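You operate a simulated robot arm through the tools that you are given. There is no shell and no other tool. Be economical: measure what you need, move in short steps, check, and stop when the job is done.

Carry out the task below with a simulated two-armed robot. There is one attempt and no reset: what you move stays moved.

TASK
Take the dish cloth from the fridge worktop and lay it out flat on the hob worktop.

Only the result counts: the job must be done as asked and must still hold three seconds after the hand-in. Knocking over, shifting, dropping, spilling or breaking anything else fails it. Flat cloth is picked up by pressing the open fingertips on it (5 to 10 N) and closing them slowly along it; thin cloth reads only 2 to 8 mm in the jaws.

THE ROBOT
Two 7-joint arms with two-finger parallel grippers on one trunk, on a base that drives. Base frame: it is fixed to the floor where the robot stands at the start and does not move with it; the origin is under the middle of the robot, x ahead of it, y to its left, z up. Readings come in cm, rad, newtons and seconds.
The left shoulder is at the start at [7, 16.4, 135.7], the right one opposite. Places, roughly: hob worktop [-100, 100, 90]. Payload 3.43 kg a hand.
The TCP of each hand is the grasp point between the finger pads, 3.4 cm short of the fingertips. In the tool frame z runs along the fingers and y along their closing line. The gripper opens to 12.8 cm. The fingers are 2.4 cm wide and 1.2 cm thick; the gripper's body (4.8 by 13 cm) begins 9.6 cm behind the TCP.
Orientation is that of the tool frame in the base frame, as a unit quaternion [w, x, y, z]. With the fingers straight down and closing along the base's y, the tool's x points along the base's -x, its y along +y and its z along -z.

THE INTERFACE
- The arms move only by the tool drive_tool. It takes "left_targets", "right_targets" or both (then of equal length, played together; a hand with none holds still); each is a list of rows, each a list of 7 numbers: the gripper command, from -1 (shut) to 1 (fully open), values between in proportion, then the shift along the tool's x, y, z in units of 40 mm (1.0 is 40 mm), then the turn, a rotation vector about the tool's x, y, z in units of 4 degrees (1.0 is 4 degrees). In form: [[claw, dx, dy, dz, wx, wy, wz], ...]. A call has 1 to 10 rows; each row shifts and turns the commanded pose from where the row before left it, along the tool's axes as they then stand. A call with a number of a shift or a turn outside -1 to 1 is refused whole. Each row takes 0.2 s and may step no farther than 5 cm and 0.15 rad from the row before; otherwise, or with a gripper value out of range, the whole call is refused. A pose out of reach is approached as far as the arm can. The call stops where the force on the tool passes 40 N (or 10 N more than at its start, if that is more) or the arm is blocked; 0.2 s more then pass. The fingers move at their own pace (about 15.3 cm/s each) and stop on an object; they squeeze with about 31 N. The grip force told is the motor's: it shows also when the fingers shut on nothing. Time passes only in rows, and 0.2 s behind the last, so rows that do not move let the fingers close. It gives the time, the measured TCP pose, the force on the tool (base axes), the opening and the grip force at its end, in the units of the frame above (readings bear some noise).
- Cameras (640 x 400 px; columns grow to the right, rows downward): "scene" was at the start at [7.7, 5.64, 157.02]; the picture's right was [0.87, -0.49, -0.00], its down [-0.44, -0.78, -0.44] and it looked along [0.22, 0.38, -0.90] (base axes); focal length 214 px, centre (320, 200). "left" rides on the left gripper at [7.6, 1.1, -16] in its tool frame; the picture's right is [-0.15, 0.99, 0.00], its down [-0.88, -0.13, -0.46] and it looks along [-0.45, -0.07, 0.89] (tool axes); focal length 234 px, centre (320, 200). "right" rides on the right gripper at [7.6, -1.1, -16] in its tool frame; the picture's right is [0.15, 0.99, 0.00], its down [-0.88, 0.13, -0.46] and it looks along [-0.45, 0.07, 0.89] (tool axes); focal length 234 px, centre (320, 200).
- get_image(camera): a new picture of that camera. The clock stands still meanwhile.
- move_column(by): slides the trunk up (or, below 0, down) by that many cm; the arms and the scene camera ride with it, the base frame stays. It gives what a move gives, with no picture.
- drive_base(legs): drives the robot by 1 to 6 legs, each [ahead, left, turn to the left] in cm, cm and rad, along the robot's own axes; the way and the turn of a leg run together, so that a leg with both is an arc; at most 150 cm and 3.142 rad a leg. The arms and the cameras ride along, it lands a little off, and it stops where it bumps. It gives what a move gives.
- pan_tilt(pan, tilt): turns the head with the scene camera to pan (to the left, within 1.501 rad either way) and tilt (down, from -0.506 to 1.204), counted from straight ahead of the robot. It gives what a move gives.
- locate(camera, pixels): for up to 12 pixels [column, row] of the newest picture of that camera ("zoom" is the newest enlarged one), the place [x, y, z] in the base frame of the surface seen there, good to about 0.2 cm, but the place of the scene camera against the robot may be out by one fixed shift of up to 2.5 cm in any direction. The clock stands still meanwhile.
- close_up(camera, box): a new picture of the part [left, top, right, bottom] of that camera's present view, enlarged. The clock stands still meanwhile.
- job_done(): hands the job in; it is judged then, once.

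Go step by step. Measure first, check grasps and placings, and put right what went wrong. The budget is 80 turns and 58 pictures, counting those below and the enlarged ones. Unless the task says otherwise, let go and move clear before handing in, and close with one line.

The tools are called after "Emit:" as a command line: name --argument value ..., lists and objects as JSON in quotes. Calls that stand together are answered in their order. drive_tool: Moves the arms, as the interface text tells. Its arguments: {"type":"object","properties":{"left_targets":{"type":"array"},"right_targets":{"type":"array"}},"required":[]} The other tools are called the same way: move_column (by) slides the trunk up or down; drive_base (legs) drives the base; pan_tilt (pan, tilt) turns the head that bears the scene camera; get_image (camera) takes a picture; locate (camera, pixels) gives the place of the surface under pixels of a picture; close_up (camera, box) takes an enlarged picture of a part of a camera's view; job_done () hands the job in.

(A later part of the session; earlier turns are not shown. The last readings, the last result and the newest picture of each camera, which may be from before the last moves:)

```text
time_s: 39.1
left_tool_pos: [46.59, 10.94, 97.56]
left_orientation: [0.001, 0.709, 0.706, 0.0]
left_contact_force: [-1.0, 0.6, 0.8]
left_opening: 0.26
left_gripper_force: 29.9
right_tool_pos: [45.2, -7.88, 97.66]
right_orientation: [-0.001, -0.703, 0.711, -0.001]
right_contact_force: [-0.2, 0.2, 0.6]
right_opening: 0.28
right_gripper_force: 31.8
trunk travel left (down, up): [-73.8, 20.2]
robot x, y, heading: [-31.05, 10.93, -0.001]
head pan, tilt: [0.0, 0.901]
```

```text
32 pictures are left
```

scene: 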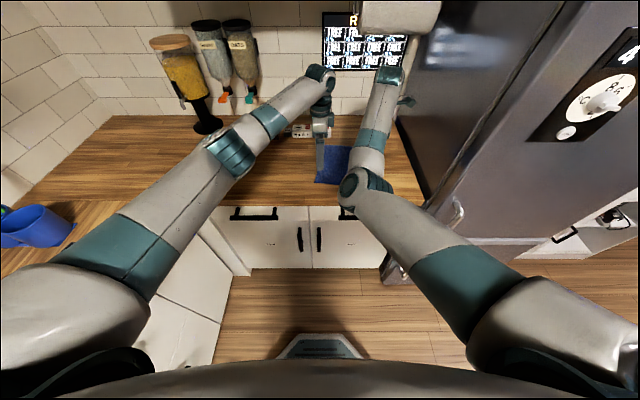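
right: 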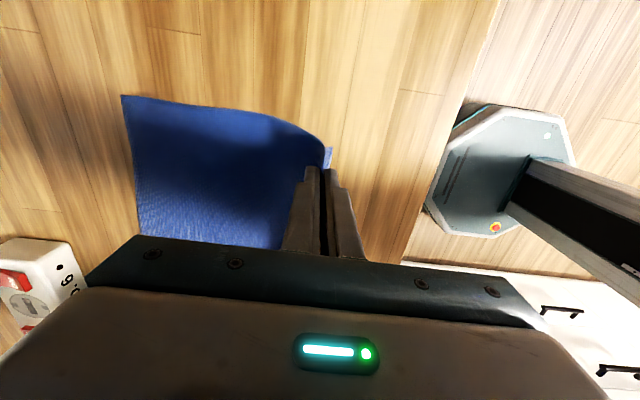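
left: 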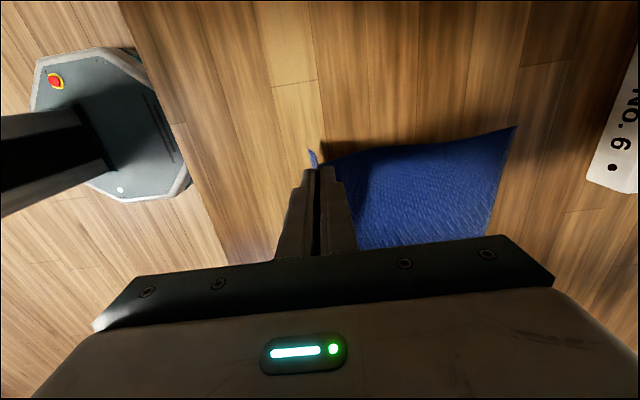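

Both jaws hold cloth (2.6 and 2.8 mm, and the edge rises with them). I'll raise the trunk 20 cm and look around the floor for the route.

Emit:
move_column --by 20

Emit:
get_image --camera "scene"

Emit:
pan_tilt --pan 1.5 --tilt 0.55

Emit:
get_image --camera "scene"

Emit:
pan_tilt --pan -1.5 --tilt 0.55

Emit:
get_image --camera "scene"

```text
time_s: 41.3
left_tool_pos: [46.93, 10.84, 117.47]
left_orientation: [0.001, 0.709, 0.706, 0.0]
left_contact_force: [-0.4, -0.5, 0.0]
left_opening: 0.25
left_gripper_force: 30.9
right_tool_pos: [45.25, -8.01, 117.55]
right_orientation: [-0.002, -0.703, 0.711, 0.0]
right_contact_force: [-1.0, 0.1, -0.2]
right_opening: 0.24
right_gripper_force: 30.9
trunk travel left (down, up): [-93.8, 0.2]
robot x, y, heading: [-30.89, 11.1, -0.002]
head pan, tilt: [0.0, 0.901]
```

```text
31 pictures are left
```

scene: 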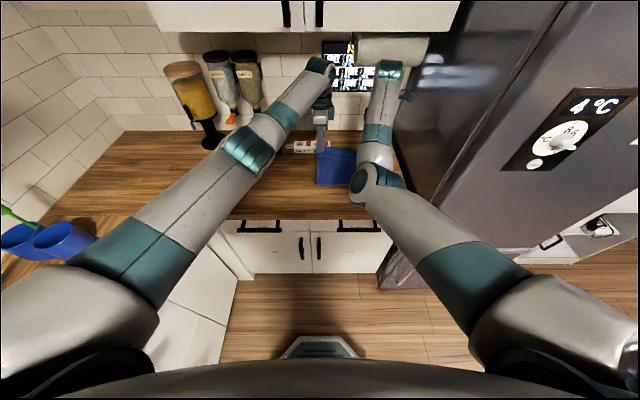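

```text
time_s: 42.9
left_tool_pos: [46.82, 10.77, 117.51]
left_orientation: [0.0, 0.709, 0.706, 0.0]
left_contact_force: [0.1, 0.6, -0.3]
left_opening: 0.26
left_gripper_force: 30.8
right_tool_pos: [45.29, -7.99, 117.55]
right_orientation: [-0.001, -0.704, 0.71, 0.0]
right_contact_force: [0.1, -0.1, 1.0]
right_opening: 0.27
right_gripper_force: 30.9
trunk travel left (down, up): [-93.8, 0.2]
robot x, y, heading: [-30.63, 11.31, 0.0]
head pan, tilt: [1.499, 0.55]
```

```text
30 pictures are left
```

scene: 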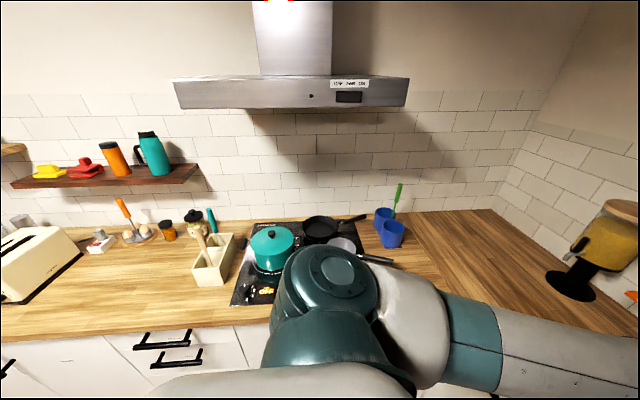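

```text
time_s: 45.5
left_tool_pos: [46.79, 10.82, 117.58]
left_orientation: [0.0, 0.708, 0.706, 0.0]
left_contact_force: [1.0, -0.6, -0.7]
left_opening: 0.24
left_gripper_force: 30.8
right_tool_pos: [45.24, -8.1, 117.61]
right_orientation: [-0.002, -0.703, 0.712, -0.001]
right_contact_force: [-1.2, -0.4, -0.2]
right_opening: 0.26
right_gripper_force: 31.2
trunk travel left (down, up): [-93.8, 0.2]
robot x, y, heading: [-30.91, 11.26, 0.001]
head pan, tilt: [-1.499, 0.55]
```

```text
29 pictures are left
```

scene: 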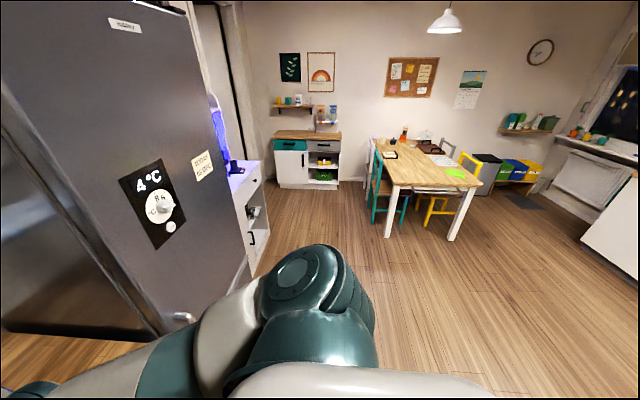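

The floor to the right is free up to the table; a white unit sits at right edge (605,250). I'll measure those obstacles.

Emit:
locate --camera "scene" --pixels '[[390, 236], [455, 238], [590, 235], [630, 285], [500, 390], [280, 188], [630, 180], [250, 270]]'

Emit:
drive_tool --left_targets '[[-1, 0, 0.25, -0.5, 0, 0, 0], [-1, 0, 0.25, -0.5, 0, 0, 0], [-1, 0, 0.25, -0.5, 0, 0, 0], [-1, 0, 0.25, -0.5, 0, 0, 0]]' --right_targets '[[-1, 0, -0.25, -0.5, 0, 0, 0], [-1, 0, -0.25, -0.5, 0, 0, 0], [-1, 0, -0.25, -0.5, 0, 0, 0], [-1, 0, -0.25, -0.5, 0, 0, 0]]'

```text
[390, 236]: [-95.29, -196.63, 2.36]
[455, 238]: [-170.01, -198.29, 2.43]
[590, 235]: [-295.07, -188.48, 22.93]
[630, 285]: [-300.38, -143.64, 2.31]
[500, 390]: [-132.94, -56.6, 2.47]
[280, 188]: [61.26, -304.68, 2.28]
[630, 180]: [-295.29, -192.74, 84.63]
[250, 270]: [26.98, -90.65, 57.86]
```

```text
time_s: 46.5
left_tool_pos: [49.35, 11.42, 124.66]
left_orientation: [0.001, 0.709, 0.706, -0.001]
left_contact_force: [-0.3, -4.7, 0.6]
left_opening: 0.28
left_gripper_force: 31.1
left hand out of reach, approached as far as the arm can: row 3, 4
right_tool_pos: [49.23, -7.93, 125.57]
right_orientation: [-0.002, -0.704, 0.71, -0.001]
right_contact_force: [0.5, 5.4, -1.0]
right_opening: 0.26
right_gripper_force: 30.7
trunk travel left (down, up): [-93.8, 0.2]
robot x, y, heading: [-30.58, 11.07, -0.006]
head pan, tilt: [-1.499, 0.55]
```

Hands are at z≈125, so the cloth hangs clear; I'll relax the slight 5 N stretch and drive back, right, then turn to face the hob worktop well away from it.

Emit:
drive_tool --left_targets '[[-1, -0.12, -0.1, 0, 0, 0, 0], [-1, -0.05, 0, 0, 0, 0, 0]]'

Emit:
drive_base --legs '[[-60, 0, 0], [0, -45, 0], [0, 0, 1.571], [0, 11.5, 0]]'

Emit:
pan_tilt --pan 0 --tilt 0.8

Emit:
get_image --camera "scene"

```text
time_s: 47.1
left_tool_pos: [48.88, 10.71, 124.5]
left_orientation: [0.0, 0.708, 0.707, 0.0]
left_contact_force: [-0.1, 0.1, 0.5]
left_opening: 0.28
left_gripper_force: 31.0
right_tool_pos: [49.3, -8.1, 125.74]
right_orientation: [-0.002, -0.703, 0.711, -0.001]
right_contact_force: [-0.4, 0.3, 0.5]
right_opening: 0.25
right_gripper_force: 31.4
trunk travel left (down, up): [-93.8, 0.2]
robot x, y, heading: [-30.76, 10.69, 0.0]
head pan, tilt: [-1.499, 0.55]
```

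```text
time_s: 57.4
left_tool_pos: [-99.26, 45.36, 124.72]
left_orientation: [-0.001, 0.016, 1.0, 0.0]
left_contact_force: [0.9, 0.5, -0.6]
left_opening: 0.26
left_gripper_force: 30.5
right_tool_pos: [-80.39, 45.16, 125.65]
right_orientation: [0.001, 1.0, -0.019, 0.001]
right_contact_force: [-0.3, -0.8, -0.8]
right_opening: 0.28
right_gripper_force: 30.9
trunk travel left (down, up): [-93.8, 0.2]
robot x, y, heading: [-102.18, -34.43, 1.539]
head pan, tilt: [-1.499, 0.55]
```

```text
time_s: 59.0
left_tool_pos: [-99.53, 45.39, 124.56]
left_orientation: [0.0, 0.017, 1.0, 0.0]
left_contact_force: [-0.3, -0.4, 0.1]
left_opening: 0.27
left_gripper_force: 31.1
right_tool_pos: [-80.77, 45.24, 125.73]
right_orientation: [0.001, 1.0, -0.02, 0.002]
right_contact_force: [-0.2, 0.3, -0.1]
right_opening: 0.26
right_gripper_force: 31.0
trunk travel left (down, up): [-93.8, 0.2]
robot x, y, heading: [-102.06, -34.52, 1.543]
head pan, tilt: [0.0, 0.799]
```

```text
28 pictures are left
```

scene: 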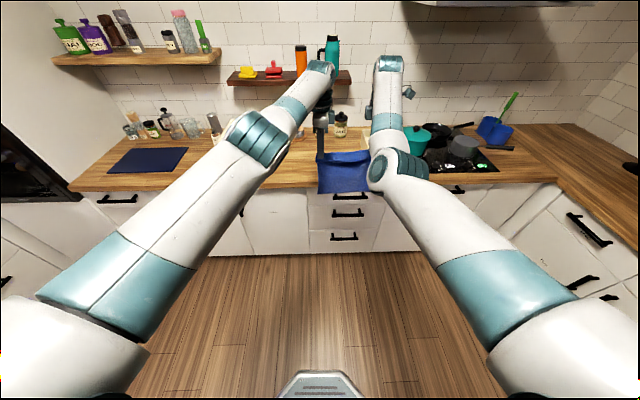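

The cloth hangs well spread (345,170). I'll check the shelf and nearby objects before advancing over the worktop.

Emit:
locate --camera "scene" --pixels '[[235, 86], [345, 82], [303, 60], [340, 130], [388, 60], [322, 75], [345, 193], [320, 190], [280, 185], [250, 165], [330, 60], [215, 135]]'

Emit:
close_up --camera "scene" --box '[220, 30, 460, 220]'

```text
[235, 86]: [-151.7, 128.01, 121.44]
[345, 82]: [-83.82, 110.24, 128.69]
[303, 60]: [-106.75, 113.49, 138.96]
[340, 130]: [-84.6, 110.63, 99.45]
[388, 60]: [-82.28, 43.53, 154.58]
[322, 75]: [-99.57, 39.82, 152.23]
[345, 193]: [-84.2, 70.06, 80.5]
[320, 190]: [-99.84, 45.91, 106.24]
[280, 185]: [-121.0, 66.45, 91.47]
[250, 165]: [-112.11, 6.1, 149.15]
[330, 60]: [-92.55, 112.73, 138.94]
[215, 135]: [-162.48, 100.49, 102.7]
```

```text
2.11 times, centred on (340, 125) of scene
```

zoom: 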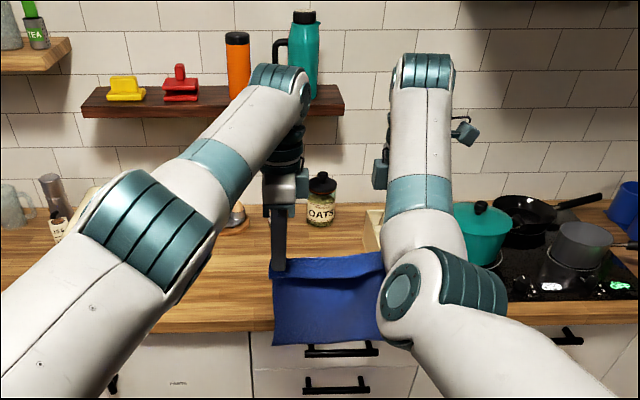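

The shelf front is at y≈109 and the patch is clear; I'll straighten the heading, shift 5.5 cm left for clearance from the utensil box, and advance so the hands are at y≈93, keeping the cloth above the worktop.

Emit:
drive_base --legs '[[0, 5.5, 0.028], [46.5, 0, 0]]'

Emit:
drive_tool --right_targets '[[-1, 0, 0, 0.25, 0, 0, 0], [-1, 0, 0, 0, 0, 0, 0]]'

Emit:
get_image --camera "scene"

Emit:
get_image --camera "left"

Emit:
get_image --camera "right"

```text
time_s: 62.3
left_tool_pos: [-107.75, 91.51, 124.6]
left_orientation: [0.001, -0.002, 1.0, 0.001]
left_contact_force: [-0.5, 0.4, 0.3]
left_opening: 0.28
left_gripper_force: 30.8
right_tool_pos: [-88.96, 91.95, 125.83]
right_orientation: [0.0, 1.0, -0.003, 0.002]
right_contact_force: [-0.5, -0.2, 0.1]
right_opening: 0.25
right_gripper_force: 31.1
trunk travel left (down, up): [-93.8, 0.2]
robot x, y, heading: [-107.65, 11.77, 1.574]
head pan, tilt: [0.0, 0.799]
```

```text
time_s: 62.9
left_tool_pos: [-107.75, 91.56, 124.54]
left_orientation: [0.0, 0.0, 1.0, 0.001]
left_contact_force: [0.1, -0.1, 0.0]
left_opening: 0.28
left_gripper_force: 31.0
right_tool_pos: [-88.92, 92.21, 124.86]
right_orientation: [-0.001, 1.0, -0.002, 0.002]
right_contact_force: [0.0, 0.4, 0.2]
right_opening: 0.26
right_gripper_force: 31.3
trunk travel left (down, up): [-93.8, 0.2]
robot x, y, heading: [-107.59, 12.06, 1.575]
head pan, tilt: [0.0, 0.799]
```

```text
26 pictures are left
```

scene: 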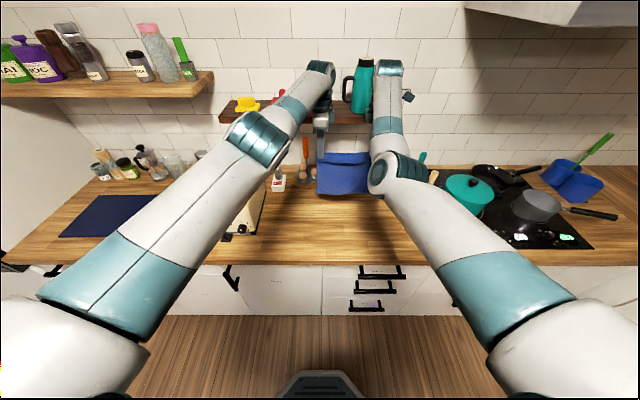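

```text
25 pictures are left
```

left: 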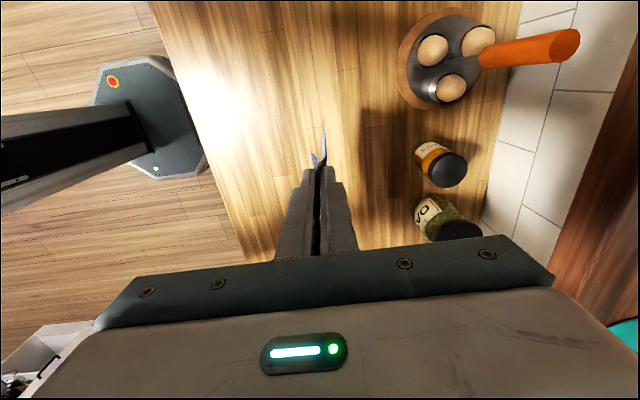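

```text
24 pictures are left
```

right: 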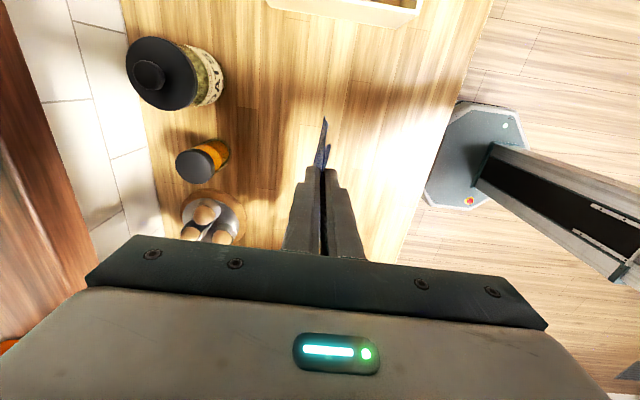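

The cloth hangs straight under the hands. I'll read its bottom edge height and the nearest jars/box.

Emit:
locate --camera "scene" --pixels '[[345, 190], [322, 190], [345, 165], [345, 215]]'

Emit:
locate --camera "right" --pixels '[[225, 85], [228, 155], [245, 215], [330, 20], [425, 160], [280, 210], [400, 30]]'

Emit:
locate --camera "left" --pixels '[[400, 70], [418, 160], [420, 215], [225, 150], [300, 120]]'

```text
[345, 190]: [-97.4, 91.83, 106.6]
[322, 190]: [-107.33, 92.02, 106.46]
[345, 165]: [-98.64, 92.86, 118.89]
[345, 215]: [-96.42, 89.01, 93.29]
```

```text
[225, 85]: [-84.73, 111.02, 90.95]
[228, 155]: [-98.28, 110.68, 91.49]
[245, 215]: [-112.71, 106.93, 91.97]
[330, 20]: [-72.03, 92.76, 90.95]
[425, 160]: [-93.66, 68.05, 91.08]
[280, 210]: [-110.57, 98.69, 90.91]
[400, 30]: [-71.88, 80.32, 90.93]
```

```text
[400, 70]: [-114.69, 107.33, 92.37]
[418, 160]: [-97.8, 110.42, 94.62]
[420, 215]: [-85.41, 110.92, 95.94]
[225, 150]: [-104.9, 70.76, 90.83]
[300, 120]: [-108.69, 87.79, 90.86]
```

Hands at z 124.8 and cloth bottom at about z 102–104, so ~19 cm hangs below the tips. I'll advance 2.5 cm, lower until the far edge touches, then alternate backing and lowering in 3 cm steps.

Emit:
drive_base --legs '[[2.5, 0, 0]]'

Emit:
move_column --by -11.5

Emit:
drive_base --legs '[[-2.5, 0, 0]]'

Emit:
move_column --by -2.5

Emit:
get_image --camera "scene"

Emit:
get_image --camera "left"

```text
time_s: 63.7
left_tool_pos: [-107.75, 93.52, 125.11]
left_orientation: [0.0, 0.0, 1.0, 0.003]
left_contact_force: [-0.3, -1.3, 0.7]
left_opening: 0.29
left_gripper_force: 30.8
right_tool_pos: [-88.91, 93.97, 125.19]
right_orientation: [-0.002, 1.0, -0.003, 0.001]
right_contact_force: [-0.5, -0.4, 0.7]
right_opening: 0.27
right_gripper_force: 30.4
trunk travel left (down, up): [-93.8, 0.2]
robot x, y, heading: [-107.21, 14.43, 1.573]
head pan, tilt: [0.0, 0.799]
```

```text
time_s: 65.2
left_tool_pos: [-107.77, 94.23, 113.08]
left_orientation: [0.0, 0.0, 1.0, -0.001]
left_contact_force: [0.1, 0.8, 0.3]
left_opening: 0.31
left_gripper_force: 30.9
right_tool_pos: [-88.96, 94.67, 113.34]
right_orientation: [0.001, 1.0, -0.001, 0.002]
right_contact_force: [0.4, 0.9, 0.2]
right_opening: 0.29
right_gripper_force: 31.3
trunk travel left (down, up): [-82.3, 11.7]
robot x, y, heading: [-107.88, 14.34, 1.572]
head pan, tilt: [0.0, 0.799]
```

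```text
time_s: 66.0
left_tool_pos: [-107.67, 92.13, 112.65]
left_orientation: [0.0, -0.001, 1.0, -0.003]
left_contact_force: [0.4, 0.9, -0.3]
left_opening: 0.27
left_gripper_force: 31.3
right_tool_pos: [-88.83, 92.72, 112.7]
right_orientation: [0.004, 1.0, -0.002, 0.002]
right_contact_force: [0.3, 1.4, -0.7]
right_opening: 0.26
right_gripper_force: 31.2
trunk travel left (down, up): [-82.3, 11.7]
robot x, y, heading: [-107.71, 12.01, 1.573]
head pan, tilt: [0.0, 0.799]
```

```text
time_s: 66.7
left_tool_pos: [-107.68, 91.74, 110.53]
left_orientation: [0.0, 0.0, 1.0, 0.0]
left_contact_force: [-0.1, -0.1, 0.1]
left_opening: 0.26
left_gripper_force: 31.5
right_tool_pos: [-88.84, 92.11, 110.76]
right_orientation: [0.001, 1.0, -0.003, 0.002]
right_contact_force: [0.7, 1.1, -1.1]
right_opening: 0.26
right_gripper_force: 31.5
trunk travel left (down, up): [-79.8, 14.2]
robot x, y, heading: [-107.88, 11.84, 1.577]
head pan, tilt: [0.0, 0.799]
```

```text
23 pictures are left
```

scene: 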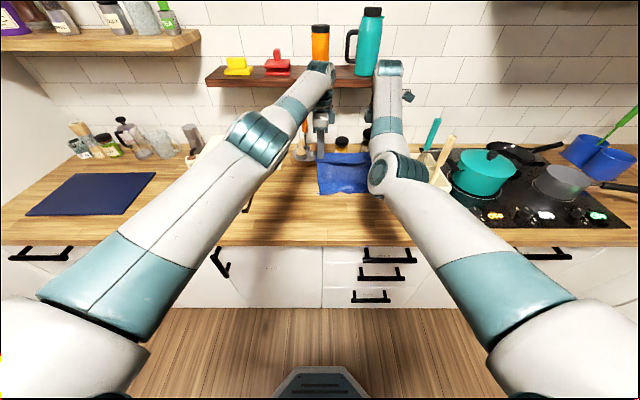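

```text
22 pictures are left
```

left: 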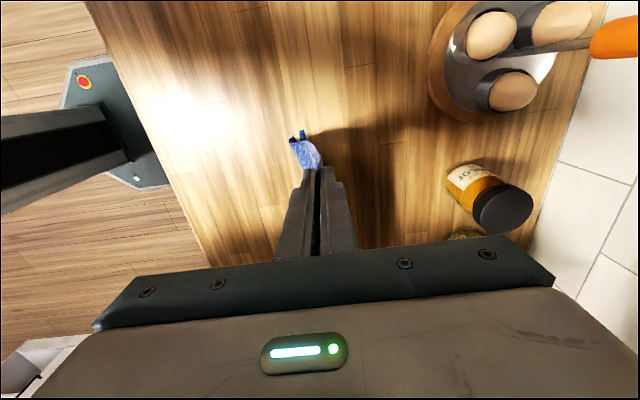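

The bottom seems to have landed; I need to see which way it bends. I'll enlarge and measure.

Emit:
close_up --camera "scene" --box '[280, 120, 420, 210]'

Emit:
locate --camera "zoom" --pixels '[[200, 160], [280, 160], [200, 200], [280, 200], [200, 250], [280, 250], [200, 300], [280, 300], [200, 330], [280, 328]]'

```text
4.44 times, centred on (350, 165) of scene
```

zoom: 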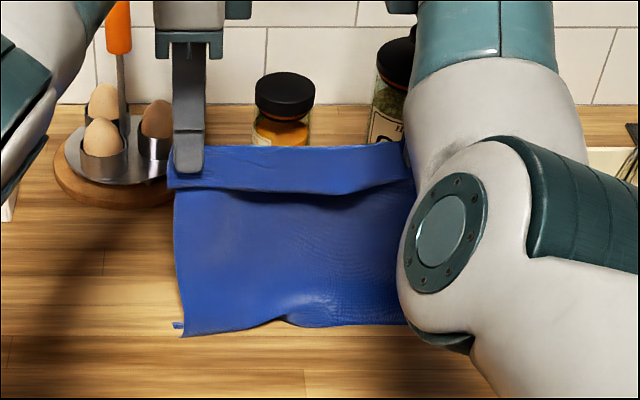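

```text
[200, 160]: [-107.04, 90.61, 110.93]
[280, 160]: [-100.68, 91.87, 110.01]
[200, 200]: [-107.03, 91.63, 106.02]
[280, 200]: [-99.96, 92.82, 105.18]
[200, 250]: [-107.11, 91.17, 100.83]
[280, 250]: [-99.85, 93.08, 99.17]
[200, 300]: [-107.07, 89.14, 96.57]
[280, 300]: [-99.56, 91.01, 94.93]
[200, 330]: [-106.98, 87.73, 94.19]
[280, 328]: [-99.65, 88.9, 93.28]
```

The lower end curled toward me (bulge at y 93, toe at y 88), which would fold it under. I'll lift clear, go forward again, touch down only slightly and then retreat first so the free edge trails away.

Emit:
move_column --by 7

Emit:
drive_base --legs '[[2.5, 0, 0]]'

Emit:
move_column --by -3

Emit:
close_up --camera "scene" --box '[280, 120, 420, 210]'

Emit:
locate --camera "zoom" --pixels '[[200, 200], [280, 200], [200, 250], [280, 250], [200, 280], [280, 280], [200, 300], [280, 300], [200, 315], [280, 315]]'

```text
time_s: 67.8
left_tool_pos: [-107.73, 91.75, 117.45]
left_orientation: [0.0, -0.002, 1.0, -0.001]
left_contact_force: [-0.5, 0.8, 0.5]
left_opening: 0.27
left_gripper_force: 30.8
right_tool_pos: [-88.84, 92.17, 117.58]
right_orientation: [0.0, 1.0, -0.003, 0.002]
right_contact_force: [0.6, 0.7, -0.3]
right_opening: 0.28
right_gripper_force: 30.5
trunk travel left (down, up): [-86.8, 7.2]
robot x, y, heading: [-107.51, 11.78, 1.566]
head pan, tilt: [0.0, 0.799]
```

```text
time_s: 68.6
left_tool_pos: [-107.58, 93.6, 118.06]
left_orientation: [0.0, 0.0, 1.0, 0.003]
left_contact_force: [0.3, -0.9, -0.6]
left_opening: 0.28
left_gripper_force: 30.9
right_tool_pos: [-88.85, 94.01, 118.22]
right_orientation: [-0.002, 1.0, -0.003, 0.001]
right_contact_force: [-0.2, -0.6, 0.4]
right_opening: 0.24
right_gripper_force: 31.2
trunk travel left (down, up): [-86.8, 7.2]
robot x, y, heading: [-107.58, 14.56, 1.576]
head pan, tilt: [0.0, 0.799]
```

```text
time_s: 69.3
left_tool_pos: [-107.68, 94.03, 114.65]
left_orientation: [0.0, 0.0, 1.0, 0.001]
left_contact_force: [-0.6, 0.1, -0.1]
left_opening: 0.26
left_gripper_force: 31.3
right_tool_pos: [-88.92, 94.55, 114.75]
right_orientation: [0.0, 1.0, -0.004, 0.002]
right_contact_force: [-0.8, -1.0, 0.4]
right_opening: 0.28
right_gripper_force: 31.3
trunk travel left (down, up): [-83.8, 10.2]
robot x, y, heading: [-107.59, 14.55, 1.573]
head pan, tilt: [0.0, 0.799]
```

```text
4.44 times, centred on (350, 165) of scene
```

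zoom: 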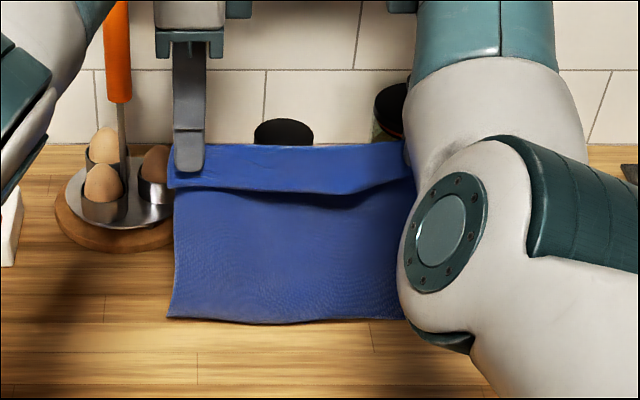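

```text
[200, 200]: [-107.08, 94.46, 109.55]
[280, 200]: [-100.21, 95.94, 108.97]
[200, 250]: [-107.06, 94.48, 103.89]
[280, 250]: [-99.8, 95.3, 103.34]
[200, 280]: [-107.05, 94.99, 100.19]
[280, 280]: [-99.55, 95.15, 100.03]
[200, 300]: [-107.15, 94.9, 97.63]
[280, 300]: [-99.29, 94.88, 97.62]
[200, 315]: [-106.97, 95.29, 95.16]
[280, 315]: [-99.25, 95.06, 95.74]
```

The cloth hangs straight with its bottom ~1.4 cm above the wood at y≈95. I'll now move both hands diagonally back and down together, so the free edge trails away as it lands.

Emit:
drive_tool --left_targets '[[-1, 0, -0.24, 0.2, 0, 0, 0], [-1, 0, -0.24, 0.22, 0, 0, 0], [-1, 0, -0.22, 0.22, 0, 0, 0], [-1, 0, -0.2, 0.22, 0, 0, 0], [-1, 0, -0.2, 0.22, 0, 0, 0], [-1, 0, -0.2, 0.2, 0, 0, 0], [-1, 0, -0.2, 0.2, 0, 0, 0]]' --right_targets '[[-1, 0, 0.24, 0.2, 0, 0, 0], [-1, 0, 0.24, 0.22, 0, 0, 0], [-1, 0, 0.22, 0.22, 0, 0, 0], [-1, 0, 0.2, 0.22, 0, 0, 0], [-1, 0, 0.2, 0.22, 0, 0, 0], [-1, 0, 0.2, 0.2, 0, 0, 0], [-1, 0, 0.2, 0.2, 0, 0, 0]]'

Emit:
drive_base --legs '[[-2.5, 0, 0]]'

Emit:
close_up --camera "scene" --box '[280, 120, 420, 210]'

Emit:
get_image --camera "left"

```text
time_s: 71.0
left_tool_pos: [-107.79, 88.08, 108.69]
left_orientation: [0.001, 0.0, 1.0, 0.001]
left_contact_force: [-0.8, 1.0, -0.6]
left_opening: 0.25
left_gripper_force: 31.2
right_tool_pos: [-89.04, 88.6, 109.01]
right_orientation: [0.001, 1.0, -0.003, 0.004]
right_contact_force: [-0.4, 0.3, -0.8]
right_opening: 0.24
right_gripper_force: 31.3
trunk travel left (down, up): [-83.8, 10.2]
robot x, y, heading: [-107.57, 14.3, 1.573]
head pan, tilt: [0.0, 0.799]
```

```text
time_s: 71.8
left_tool_pos: [-107.8, 86.19, 108.31]
left_orientation: [0.0, -0.001, 1.0, -0.003]
left_contact_force: [0.7, 1.0, -0.3]
left_opening: 0.28
left_gripper_force: 31.1
right_tool_pos: [-88.81, 86.61, 108.57]
right_orientation: [0.004, 1.0, -0.003, 0.002]
right_contact_force: [-0.1, 0.8, -0.5]
right_opening: 0.25
right_gripper_force: 31.5
trunk travel left (down, up): [-83.8, 10.2]
robot x, y, heading: [-107.6, 11.56, 1.576]
head pan, tilt: [0.0, 0.799]
```

```text
4.44 times, centred on (350, 165) of scene
```

zoom: 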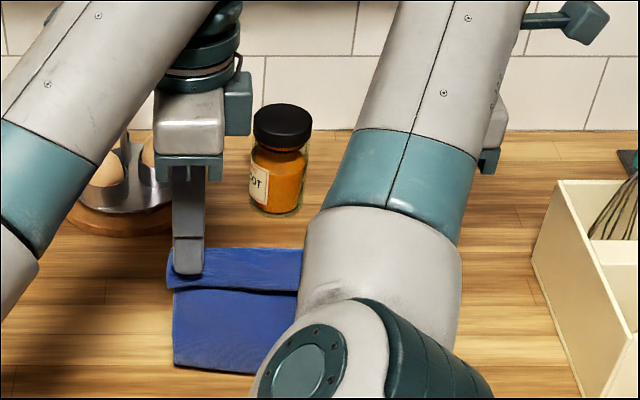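

```text
18 pictures are left
```

left: 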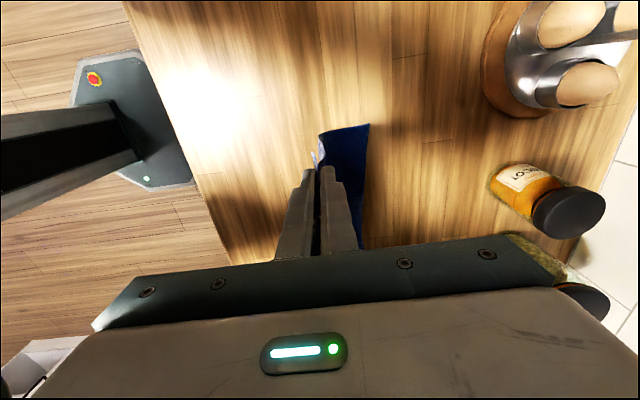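

Now the left view shows the cloth trailing away toward the wall (365,150), as wanted. I'll check its far edge, then continue the diagonal.

Emit:
locate --camera "left" --pixels '[[364, 130], [365, 160], [362, 200], [345, 135], [325, 140]]'

Emit:
drive_tool --left_targets '[[-1, 0, -0.12, 0.2, 0, 0, 0], [-1, 0, -0.14, 0.2, 0, 0, 0], [-1, 0, -0.14, 0.2, 0, 0, 0], [-1, 0, -0.14, 0.2, 0, 0, 0], [-1, 0, -0.14, 0.2, 0, 0, 0], [-1, 0, -0.12, 0.2, 0, 0, 0]]' --right_targets '[[-1, 0, 0.12, 0.2, 0, 0, 0], [-1, 0, 0.14, 0.2, 0, 0, 0], [-1, 0, 0.14, 0.2, 0, 0, 0], [-1, 0, 0.14, 0.2, 0, 0, 0], [-1, 0, 0.14, 0.2, 0, 0, 0], [-1, 0, 0.12, 0.2, 0, 0, 0]]'

Emit:
drive_base --legs '[[-2.5, 0, 0]]'

Emit:
get_image --camera "left"

```text
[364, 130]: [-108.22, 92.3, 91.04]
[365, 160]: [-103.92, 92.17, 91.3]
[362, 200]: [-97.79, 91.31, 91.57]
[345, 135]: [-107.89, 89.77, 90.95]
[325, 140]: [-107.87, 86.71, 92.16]
```

```text
time_s: 73.2
left_tool_pos: [-107.55, 82.23, 103.95]
left_orientation: [0.001, 0.001, 1.0, 0.001]
left_contact_force: [10.2, 1.4, 0.3]
left_opening: 0.26
left_gripper_force: 31.4
right_tool_pos: [-88.04, 83.47, 104.81]
right_orientation: [-0.006, 1.0, -0.009, 0.004]
right_contact_force: [-10.8, -0.9, -0.1]
right_opening: 0.26
right_gripper_force: 31.2
right hand out of reach, approached as far as the arm can: row 6
trunk travel left (down, up): [-83.8, 10.2]
robot x, y, heading: [-107.89, 12.03, 1.567]
head pan, tilt: [0.0, 0.799]
```

```text
time_s: 74.0
left_tool_pos: [-107.59, 80.26, 103.49]
left_orientation: [0.001, -0.001, 1.0, -0.002]
left_contact_force: [12.9, 0.8, -0.6]
left_opening: 0.27
left_gripper_force: 31.1
right_tool_pos: [-87.8, 81.5, 104.24]
right_orientation: [-0.002, 1.0, -0.009, 0.006]
right_contact_force: [-13.2, -0.8, -1.4]
right_opening: 0.26
right_gripper_force: 31.2
trunk travel left (down, up): [-83.8, 10.2]
robot x, y, heading: [-107.82, 9.65, 1.576]
head pan, tilt: [0.0, 0.799]
```

```text
17 pictures are left
```

left: 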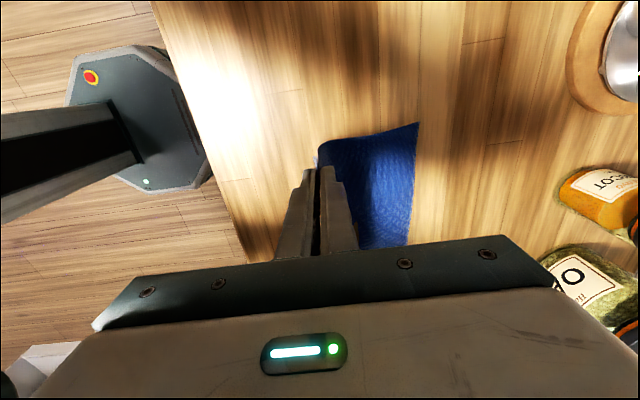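

The right hand hit its reach limit and stretches the cloth (13 N). I'll ease the left hand in and locate the far edge and lip.

Emit:
locate --camera "left" --pixels '[[415, 128], [413, 180], [406, 235], [370, 150], [345, 145], [222, 180], [325, 148]]'

Emit:
drive_tool --left_targets '[[-1, -0.22, 0, 0.0, 0, 0, 0], [-1, 0, 0.1, 0, 0, 0, 0]]'

```text
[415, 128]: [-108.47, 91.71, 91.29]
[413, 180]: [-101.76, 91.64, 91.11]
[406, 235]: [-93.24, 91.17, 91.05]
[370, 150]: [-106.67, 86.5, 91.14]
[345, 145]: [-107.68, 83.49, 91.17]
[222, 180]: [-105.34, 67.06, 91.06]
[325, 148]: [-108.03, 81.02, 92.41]
```

```text
time_s: 74.6
left_tool_pos: [-106.88, 80.31, 103.72]
left_orientation: [0.0, 0.0, 1.0, -0.001]
left_contact_force: [0.1, 0.2, 0.1]
left_opening: 0.28
left_gripper_force: 31.0
right_tool_pos: [-87.76, 81.16, 104.4]
right_orientation: [-0.004, 1.0, -0.009, 0.007]
right_contact_force: [-0.7, 0.6, -0.8]
right_opening: 0.22
right_gripper_force: 30.8
trunk travel left (down, up): [-83.8, 10.2]
robot x, y, heading: [-107.84, 9.32, 1.572]
head pan, tilt: [0.0, 0.799]
```

The far edge is anchored at y 91.6, which would put the near edge right at the lip (y 67) once flat. I'll lift, go ~5 cm farther, and repeat.

Emit:
drive_tool --left_targets '[[-1, 0, 0.22, -0.26, 0, 0, 0], [-1, 0, 0.22, -0.26, 0, 0, 0], [-1, 0, 0.22, -0.26, 0, 0, 0], [-1, 0, 0.22, -0.26, 0, 0, 0], [-1, 0, 0.22, -0.26, 0, 0, 0], [-1, 0, 0.22, -0.26, 0, 0, 0], [-1, 0, 0.22, -0.26, 0, 0, 0], [-1, 0, 0.22, -0.26, 0, 0, 0], [-1, 0, 0.22, -0.26, 0, 0, 0], [-1, 0, 0.22, -0.28, 0, 0, 0]]' --right_targets '[[-1, 0, -0.21, -0.26, 0, 0, 0], [-1, 0, -0.21, -0.26, 0, 0, 0], [-1, 0, -0.21, -0.26, 0, 0, 0], [-1, 0, -0.21, -0.26, 0, 0, 0], [-1, 0, -0.21, -0.26, 0, 0, 0], [-1, 0, -0.21, -0.26, 0, 0, 0], [-1, 0, -0.21, -0.26, 0, 0, 0], [-1, 0, -0.21, -0.26, 0, 0, 0], [-1, 0, -0.21, -0.26, 0, 0, 0], [-1, 0, -0.21, -0.26, 0, 0, 0]]'

Emit:
move_column --by 3

Emit:
drive_base --legs '[[7.8, 0, 0]]'

Emit:
get_image --camera "left"

```text
time_s: 76.8
left_tool_pos: [-106.59, 88.87, 114.53]
left_orientation: [-0.001, -0.001, 1.0, 0.002]
left_contact_force: [0.7, 0.5, 0.1]
left_opening: 0.23
left_gripper_force: 31.2
right_tool_pos: [-87.57, 89.24, 115.03]
right_orientation: [-0.005, 1.0, -0.009, 0.005]
right_contact_force: [0.9, 0.0, -0.7]
right_opening: 0.27
right_gripper_force: 30.8
trunk travel left (down, up): [-83.8, 10.2]
robot x, y, heading: [-107.92, 9.13, 1.573]
head pan, tilt: [0.0, 0.799]
```

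```text
time_s: 77.5
left_tool_pos: [-106.65, 88.86, 117.46]
left_orientation: [-0.001, 0.0, 1.0, 0.001]
left_contact_force: [0.4, 0.3, -0.5]
left_opening: 0.28
left_gripper_force: 31.1
right_tool_pos: [-87.68, 89.31, 117.99]
right_orientation: [-0.005, 1.0, -0.009, 0.005]
right_contact_force: [-0.3, -0.6, -0.7]
right_opening: 0.26
right_gripper_force: 31.0
trunk travel left (down, up): [-86.8, 7.2]
robot x, y, heading: [-107.67, 9.7, 1.572]
head pan, tilt: [0.0, 0.799]
```

```text
time_s: 78.6
left_tool_pos: [-106.79, 96.15, 117.95]
left_orientation: [0.0, -0.001, 1.0, 0.004]
left_contact_force: [0.4, -0.9, -0.6]
left_opening: 0.28
left_gripper_force: 31.1
right_tool_pos: [-87.82, 96.57, 118.55]
right_orientation: [-0.006, 1.0, -0.007, 0.005]
right_contact_force: [0.7, -0.6, 0.0]
right_opening: 0.25
right_gripper_force: 31.1
trunk travel left (down, up): [-86.8, 7.2]
robot x, y, heading: [-107.44, 17.07, 1.572]
head pan, tilt: [0.0, 0.799]
```

```text
16 pictures are left
```

left: 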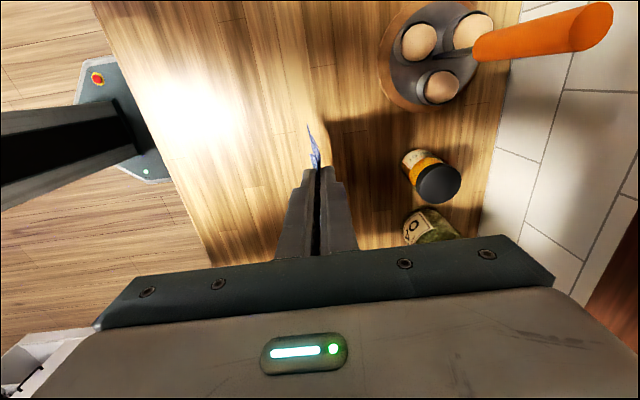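

Hands are at y≈96.5 with room to the jars. I'll lower 3 cm and repeat the diagonal lay-down.

Emit:
move_column --by -3

Emit:
drive_tool --left_targets '[[-1, 0, -0.2, 0.3, 0, 0, 0], [-1, 0, -0.22, 0.25, 0, 0, 0], [-1, 0, -0.22, 0.22, 0, 0, 0], [-1, 0, -0.2, 0.2, 0, 0, 0], [-1, 0, -0.2, 0.2, 0, 0, 0], [-1, 0, -0.2, 0.2, 0, 0, 0], [-1, 0, -0.2, 0.2, 0, 0, 0]]' --right_targets '[[-1, 0, 0.2, 0.3, 0, 0, 0], [-1, 0, 0.22, 0.25, 0, 0, 0], [-1, 0, 0.22, 0.22, 0, 0, 0], [-1, 0, 0.2, 0.2, 0, 0, 0], [-1, 0, 0.2, 0.2, 0, 0, 0], [-1, 0, 0.2, 0.2, 0, 0, 0], [-1, 0, 0.2, 0.2, 0, 0, 0]]'

Emit:
drive_base --legs '[[-2, 0, 0]]'

Emit:
move_column --by -2

Emit:
drive_base --legs '[[-2, 0, 0]]'

Emit:
move_column --by -2

Emit:
get_image --camera "left"

```text
time_s: 79.3
left_tool_pos: [-106.86, 96.78, 114.28]
left_orientation: [0.0, -0.001, 1.0, 0.0]
left_contact_force: [-0.3, 1.5, -0.6]
left_opening: 0.27
left_gripper_force: 30.5
right_tool_pos: [-87.8, 97.15, 115.02]
right_orientation: [-0.004, 1.0, -0.008, 0.005]
right_contact_force: [0.0, 0.1, -1.0]
right_opening: 0.26
right_gripper_force: 30.8
trunk travel left (down, up): [-83.8, 10.2]
robot x, y, heading: [-107.89, 17.19, 1.571]
head pan, tilt: [0.0, 0.799]
```

```text
time_s: 80.9
left_tool_pos: [-105.0, 95.75, 108.03]
left_orientation: [0.0, 0.0, 1.0, 0.0]
left_contact_force: [0.9, 0.3, 1.2]
left_opening: 0.27
left_gripper_force: 30.9
left hand out of reach, approached as far as the arm can: row 1, 2, 3, 4, 5, 6, 7
right_tool_pos: [-87.8, 91.37, 108.85]
right_orientation: [-0.005, 1.0, -0.008, 0.006]
right_contact_force: [0.8, -0.4, 0.3]
right_opening: 0.27
right_gripper_force: 30.7
trunk travel left (down, up): [-83.8, 10.2]
robot x, y, heading: [-107.85, 16.54, 1.575]
head pan, tilt: [0.0, 0.799]
```

```text
time_s: 81.7
left_tool_pos: [-105.08, 94.19, 107.64]
left_orientation: [0.0, -0.001, 1.0, -0.002]
left_contact_force: [-0.8, -0.1, -0.9]
left_opening: 0.25
left_gripper_force: 31.4
right_tool_pos: [-87.83, 89.79, 108.44]
right_orientation: [-0.001, 1.0, -0.008, 0.005]
right_contact_force: [0.1, 1.1, 0.0]
right_opening: 0.25
right_gripper_force: 30.6
trunk travel left (down, up): [-83.8, 10.2]
robot x, y, heading: [-107.76, 15.26, 1.579]
head pan, tilt: [0.0, 0.799]
```

```text
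time_s: 82.4
left_tool_pos: [-105.18, 93.98, 105.93]
left_orientation: [0.001, -0.001, 1.0, -0.001]
left_contact_force: [-0.4, -0.2, 0.1]
left_opening: 0.27
left_gripper_force: 30.8
right_tool_pos: [-87.81, 89.44, 106.75]
right_orientation: [-0.004, 1.0, -0.008, 0.006]
right_contact_force: [-0.1, 0.6, 0.6]
right_opening: 0.28
right_gripper_force: 30.9
trunk travel left (down, up): [-81.8, 12.2]
robot x, y, heading: [-107.77, 14.96, 1.57]
head pan, tilt: [0.0, 0.799]
```

```text
time_s: 83.2
left_tool_pos: [-105.07, 92.29, 105.77]
left_orientation: [0.0, -0.001, 1.0, -0.002]
left_contact_force: [0.5, 0.2, -0.1]
left_opening: 0.27
left_gripper_force: 30.9
right_tool_pos: [-87.97, 87.7, 106.67]
right_orientation: [-0.003, 1.0, -0.008, 0.005]
right_contact_force: [-0.4, 0.3, -0.7]
right_opening: 0.3
right_gripper_force: 30.7
trunk travel left (down, up): [-81.8, 12.2]
robot x, y, heading: [-107.62, 12.73, 1.576]
head pan, tilt: [0.0, 0.799]
```

```text
time_s: 83.8
left_tool_pos: [-105.17, 91.89, 103.96]
left_orientation: [0.0, 0.0, 1.0, -0.001]
left_contact_force: [0.5, -0.4, 0.7]
left_opening: 0.25
left_gripper_force: 30.9
right_tool_pos: [-87.95, 87.49, 104.88]
right_orientation: [-0.004, 1.0, -0.008, 0.004]
right_contact_force: [-0.5, -0.1, 0.6]
right_opening: 0.27
right_gripper_force: 31.2
trunk travel left (down, up): [-79.8, 14.2]
robot x, y, heading: [-107.86, 12.94, 1.576]
head pan, tilt: [0.0, 0.799]
```

```text
15 pictures are left
```

left: 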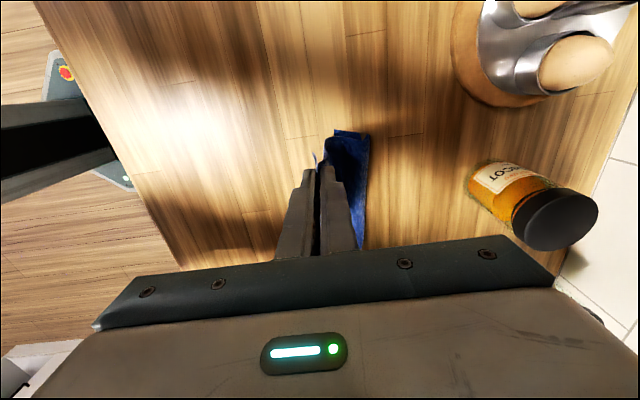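

The left hand jammed near its inner reach limit and lagged 4.4 cm. I'll lift, move it outward and back level with the right hand, then continue.

Emit:
move_column --by 9

Emit:
drive_tool --left_targets '[[-1, 0.35, 0, 0, 0, 0, 0], [-1, 0.35, 0, 0, 0, 0, 0], [-1, 0, -0.35, 0, 0, 0, 0], [-1, 0, -0.35, 0, 0, 0, 0], [-1, 0, -0.35, 0, 0, 0, 0], [-1, 0, 0, 0, 0, 0, 0]]' --right_targets '[[-1, -0.12, -0.05, 0, 0, 0, 0], [-1, -0.1, 0, 0, 0, 0, 0], [-1, 0, 0, 0, 0, 0, 0], [-1, 0, 0, 0, 0, 0, 0], [-1, 0, 0, 0, 0, 0, 0], [-1, 0, 0, 0, 0, 0, 0]]'

```text
time_s: 85.1
left_tool_pos: [-105.19, 91.84, 113.15]
left_orientation: [0.001, 0.0, 1.0, -0.001]
left_contact_force: [-0.2, 0.3, 0.4]
left_opening: 0.28
left_gripper_force: 30.9
right_tool_pos: [-87.86, 87.47, 113.88]
right_orientation: [-0.004, 1.0, -0.007, 0.005]
right_contact_force: [-0.8, 0.1, -0.3]
right_opening: 0.25
right_gripper_force: 30.9
trunk travel left (down, up): [-88.8, 5.2]
robot x, y, heading: [-107.97, 13.17, 1.574]
head pan, tilt: [0.0, 0.799]
```

```text
time_s: 86.5
left_tool_pos: [-107.08, 92.55, 112.9]
left_orientation: [0.0, -0.001, 1.0, -0.002]
left_contact_force: [0.6, 0.5, 0.0]
left_opening: 0.24
left_gripper_force: 30.9
left hand out of reach, approached as far as the arm can: row 1, 2, 3, 4, 5
right_tool_pos: [-88.73, 87.63, 113.86]
right_orientation: [-0.003, 1.0, -0.007, 0.006]
right_contact_force: [-0.6, -0.3, 0.5]
right_opening: 0.26
right_gripper_force: 30.9
trunk travel left (down, up): [-88.8, 5.2]
robot x, y, heading: [-107.97, 13.1, 1.575]
head pan, tilt: [0.0, 0.799]
```

The left arm is stuck against a limit at ~79 cm ahead, but the right can go forward freely. I'll level the right hand with it and do the laying purely with base and trunk.

Emit:
drive_tool --right_targets '[[-1, 0.05, -0.31, 0, 0, 0, 0], [-1, 0.05, -0.31, 0, 0, 0, 0], [-1, 0.03, -0.31, 0, 0, 0, 0], [-1, 0, -0.3, 0.2, 0, 0, 0], [-1, 0, 0, 0, 0, 0, 0]]'

Emit:
move_column --by 4.5

Emit:
drive_base --legs '[[4.3, 0, 0]]'

Emit:
close_up --camera "scene" --box '[260, 90, 430, 200]'

```text
time_s: 87.7
left_tool_pos: [-107.12, 92.51, 112.8]
left_orientation: [0.0, -0.001, 1.0, -0.002]
left_contact_force: [1.0, -0.7, -0.2]
left_opening: 0.27
left_gripper_force: 31.3
right_tool_pos: [-88.24, 92.7, 113.19]
right_orientation: [-0.005, 1.0, -0.007, 0.007]
right_contact_force: [0.7, 0.3, 0.1]
right_opening: 0.24
right_gripper_force: 30.5
trunk travel left (down, up): [-88.8, 5.2]
robot x, y, heading: [-107.54, 12.84, 1.576]
head pan, tilt: [0.0, 0.799]
```

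```text
time_s: 88.6
left_tool_pos: [-106.99, 92.51, 117.27]
left_orientation: [0.0, -0.001, 1.0, -0.002]
left_contact_force: [0.2, -0.6, -0.5]
left_opening: 0.28
left_gripper_force: 31.2
right_tool_pos: [-88.32, 92.49, 117.57]
right_orientation: [-0.004, 1.0, -0.007, 0.005]
right_contact_force: [0.0, 0.0, -0.1]
right_opening: 0.26
right_gripper_force: 31.1
trunk travel left (down, up): [-93.3, 0.7]
robot x, y, heading: [-107.57, 13.32, 1.575]
head pan, tilt: [0.0, 0.799]
```

```text
time_s: 89.5
left_tool_pos: [-107.08, 95.71, 118.01]
left_orientation: [0.0, -0.001, 1.0, 0.003]
left_contact_force: [-0.1, -0.2, 0.3]
left_opening: 0.27
left_gripper_force: 30.7
right_tool_pos: [-88.14, 95.84, 118.3]
right_orientation: [-0.009, 1.0, -0.008, 0.005]
right_contact_force: [0.6, -0.7, 0.0]
right_opening: 0.27
right_gripper_force: 30.9
trunk travel left (down, up): [-93.3, 0.7]
robot x, y, heading: [-107.76, 17.26, 1.574]
head pan, tilt: [0.0, 0.799]
```

```text
3.64 times, centred on (345, 145) of scene
```

zoom: 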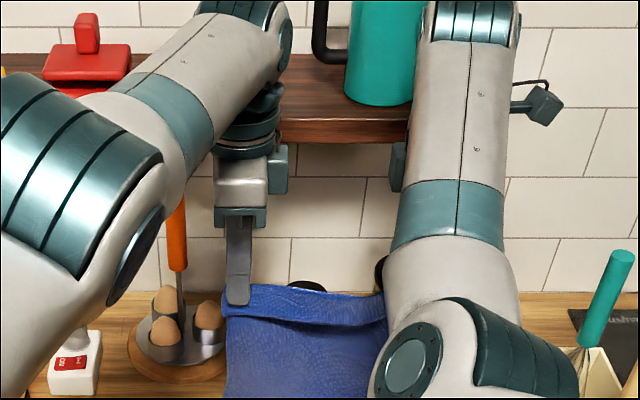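

The cloth hangs straight, hands level at y≈95.8. I'll lower until the edge barely touches, then retreat ahead of lowering in small steps.

Emit:
move_column --by -5.3

Emit:
drive_base --legs '[[-2, 0, 0]]'

Emit:
move_column --by -0.8

Emit:
drive_base --legs '[[-2.5, 0, 0]]'

Emit:
get_image --camera "left"

```text
time_s: 90.4
left_tool_pos: [-106.94, 96.8, 112.22]
left_orientation: [0.0, -0.001, 1.0, -0.002]
left_contact_force: [-0.1, -0.3, 0.1]
left_opening: 0.27
left_gripper_force: 31.3
right_tool_pos: [-88.16, 96.84, 112.32]
right_orientation: [-0.004, 1.0, -0.008, 0.005]
right_contact_force: [0.2, -0.9, -0.2]
right_opening: 0.26
right_gripper_force: 30.7
trunk travel left (down, up): [-88.0, 6.0]
robot x, y, heading: [-107.75, 17.25, 1.572]
head pan, tilt: [0.0, 0.799]
```

```text
time_s: 91.2
left_tool_pos: [-106.96, 95.19, 111.76]
left_orientation: [0.0, -0.001, 1.0, -0.003]
left_contact_force: [0.3, 0.4, 0.0]
left_opening: 0.28
left_gripper_force: 30.8
right_tool_pos: [-88.27, 95.25, 112.04]
right_orientation: [-0.002, 1.0, -0.008, 0.006]
right_contact_force: [-0.6, 0.5, -0.1]
right_opening: 0.22
right_gripper_force: 31.3
trunk travel left (down, up): [-88.0, 6.0]
robot x, y, heading: [-107.93, 15.38, 1.573]
head pan, tilt: [0.0, 0.799]
```

```text
time_s: 91.8
left_tool_pos: [-106.97, 94.87, 111.1]
left_orientation: [0.001, -0.001, 1.0, -0.003]
left_contact_force: [1.2, -0.9, 0.0]
left_opening: 0.25
left_gripper_force: 31.3
right_tool_pos: [-88.14, 94.97, 111.39]
right_orientation: [-0.004, 1.0, -0.007, 0.005]
right_contact_force: [-0.9, -0.4, -0.9]
right_opening: 0.27
right_gripper_force: 31.1
trunk travel left (down, up): [-87.2, 6.8]
robot x, y, heading: [-107.38, 15.33, 1.572]
head pan, tilt: [0.0, 0.799]
```

```text
time_s: 92.6
left_tool_pos: [-107.19, 92.83, 110.86]
left_orientation: [0.0, -0.001, 1.0, -0.003]
left_contact_force: [0.0, 0.0, -0.2]
left_opening: 0.25
left_gripper_force: 31.2
right_tool_pos: [-88.26, 92.97, 111.2]
right_orientation: [-0.002, 1.0, -0.006, 0.005]
right_contact_force: [-0.4, 0.5, -0.5]
right_opening: 0.24
right_gripper_force: 31.1
trunk travel left (down, up): [-87.2, 6.8]
robot x, y, heading: [-108.0, 13.02, 1.581]
head pan, tilt: [0.0, 0.799]
```

```text
13 pictures are left
```

left: 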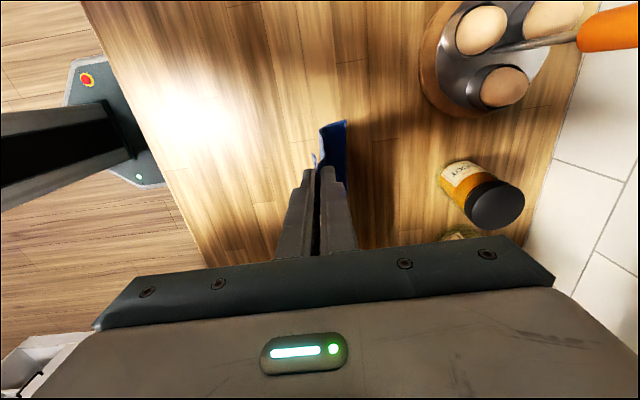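

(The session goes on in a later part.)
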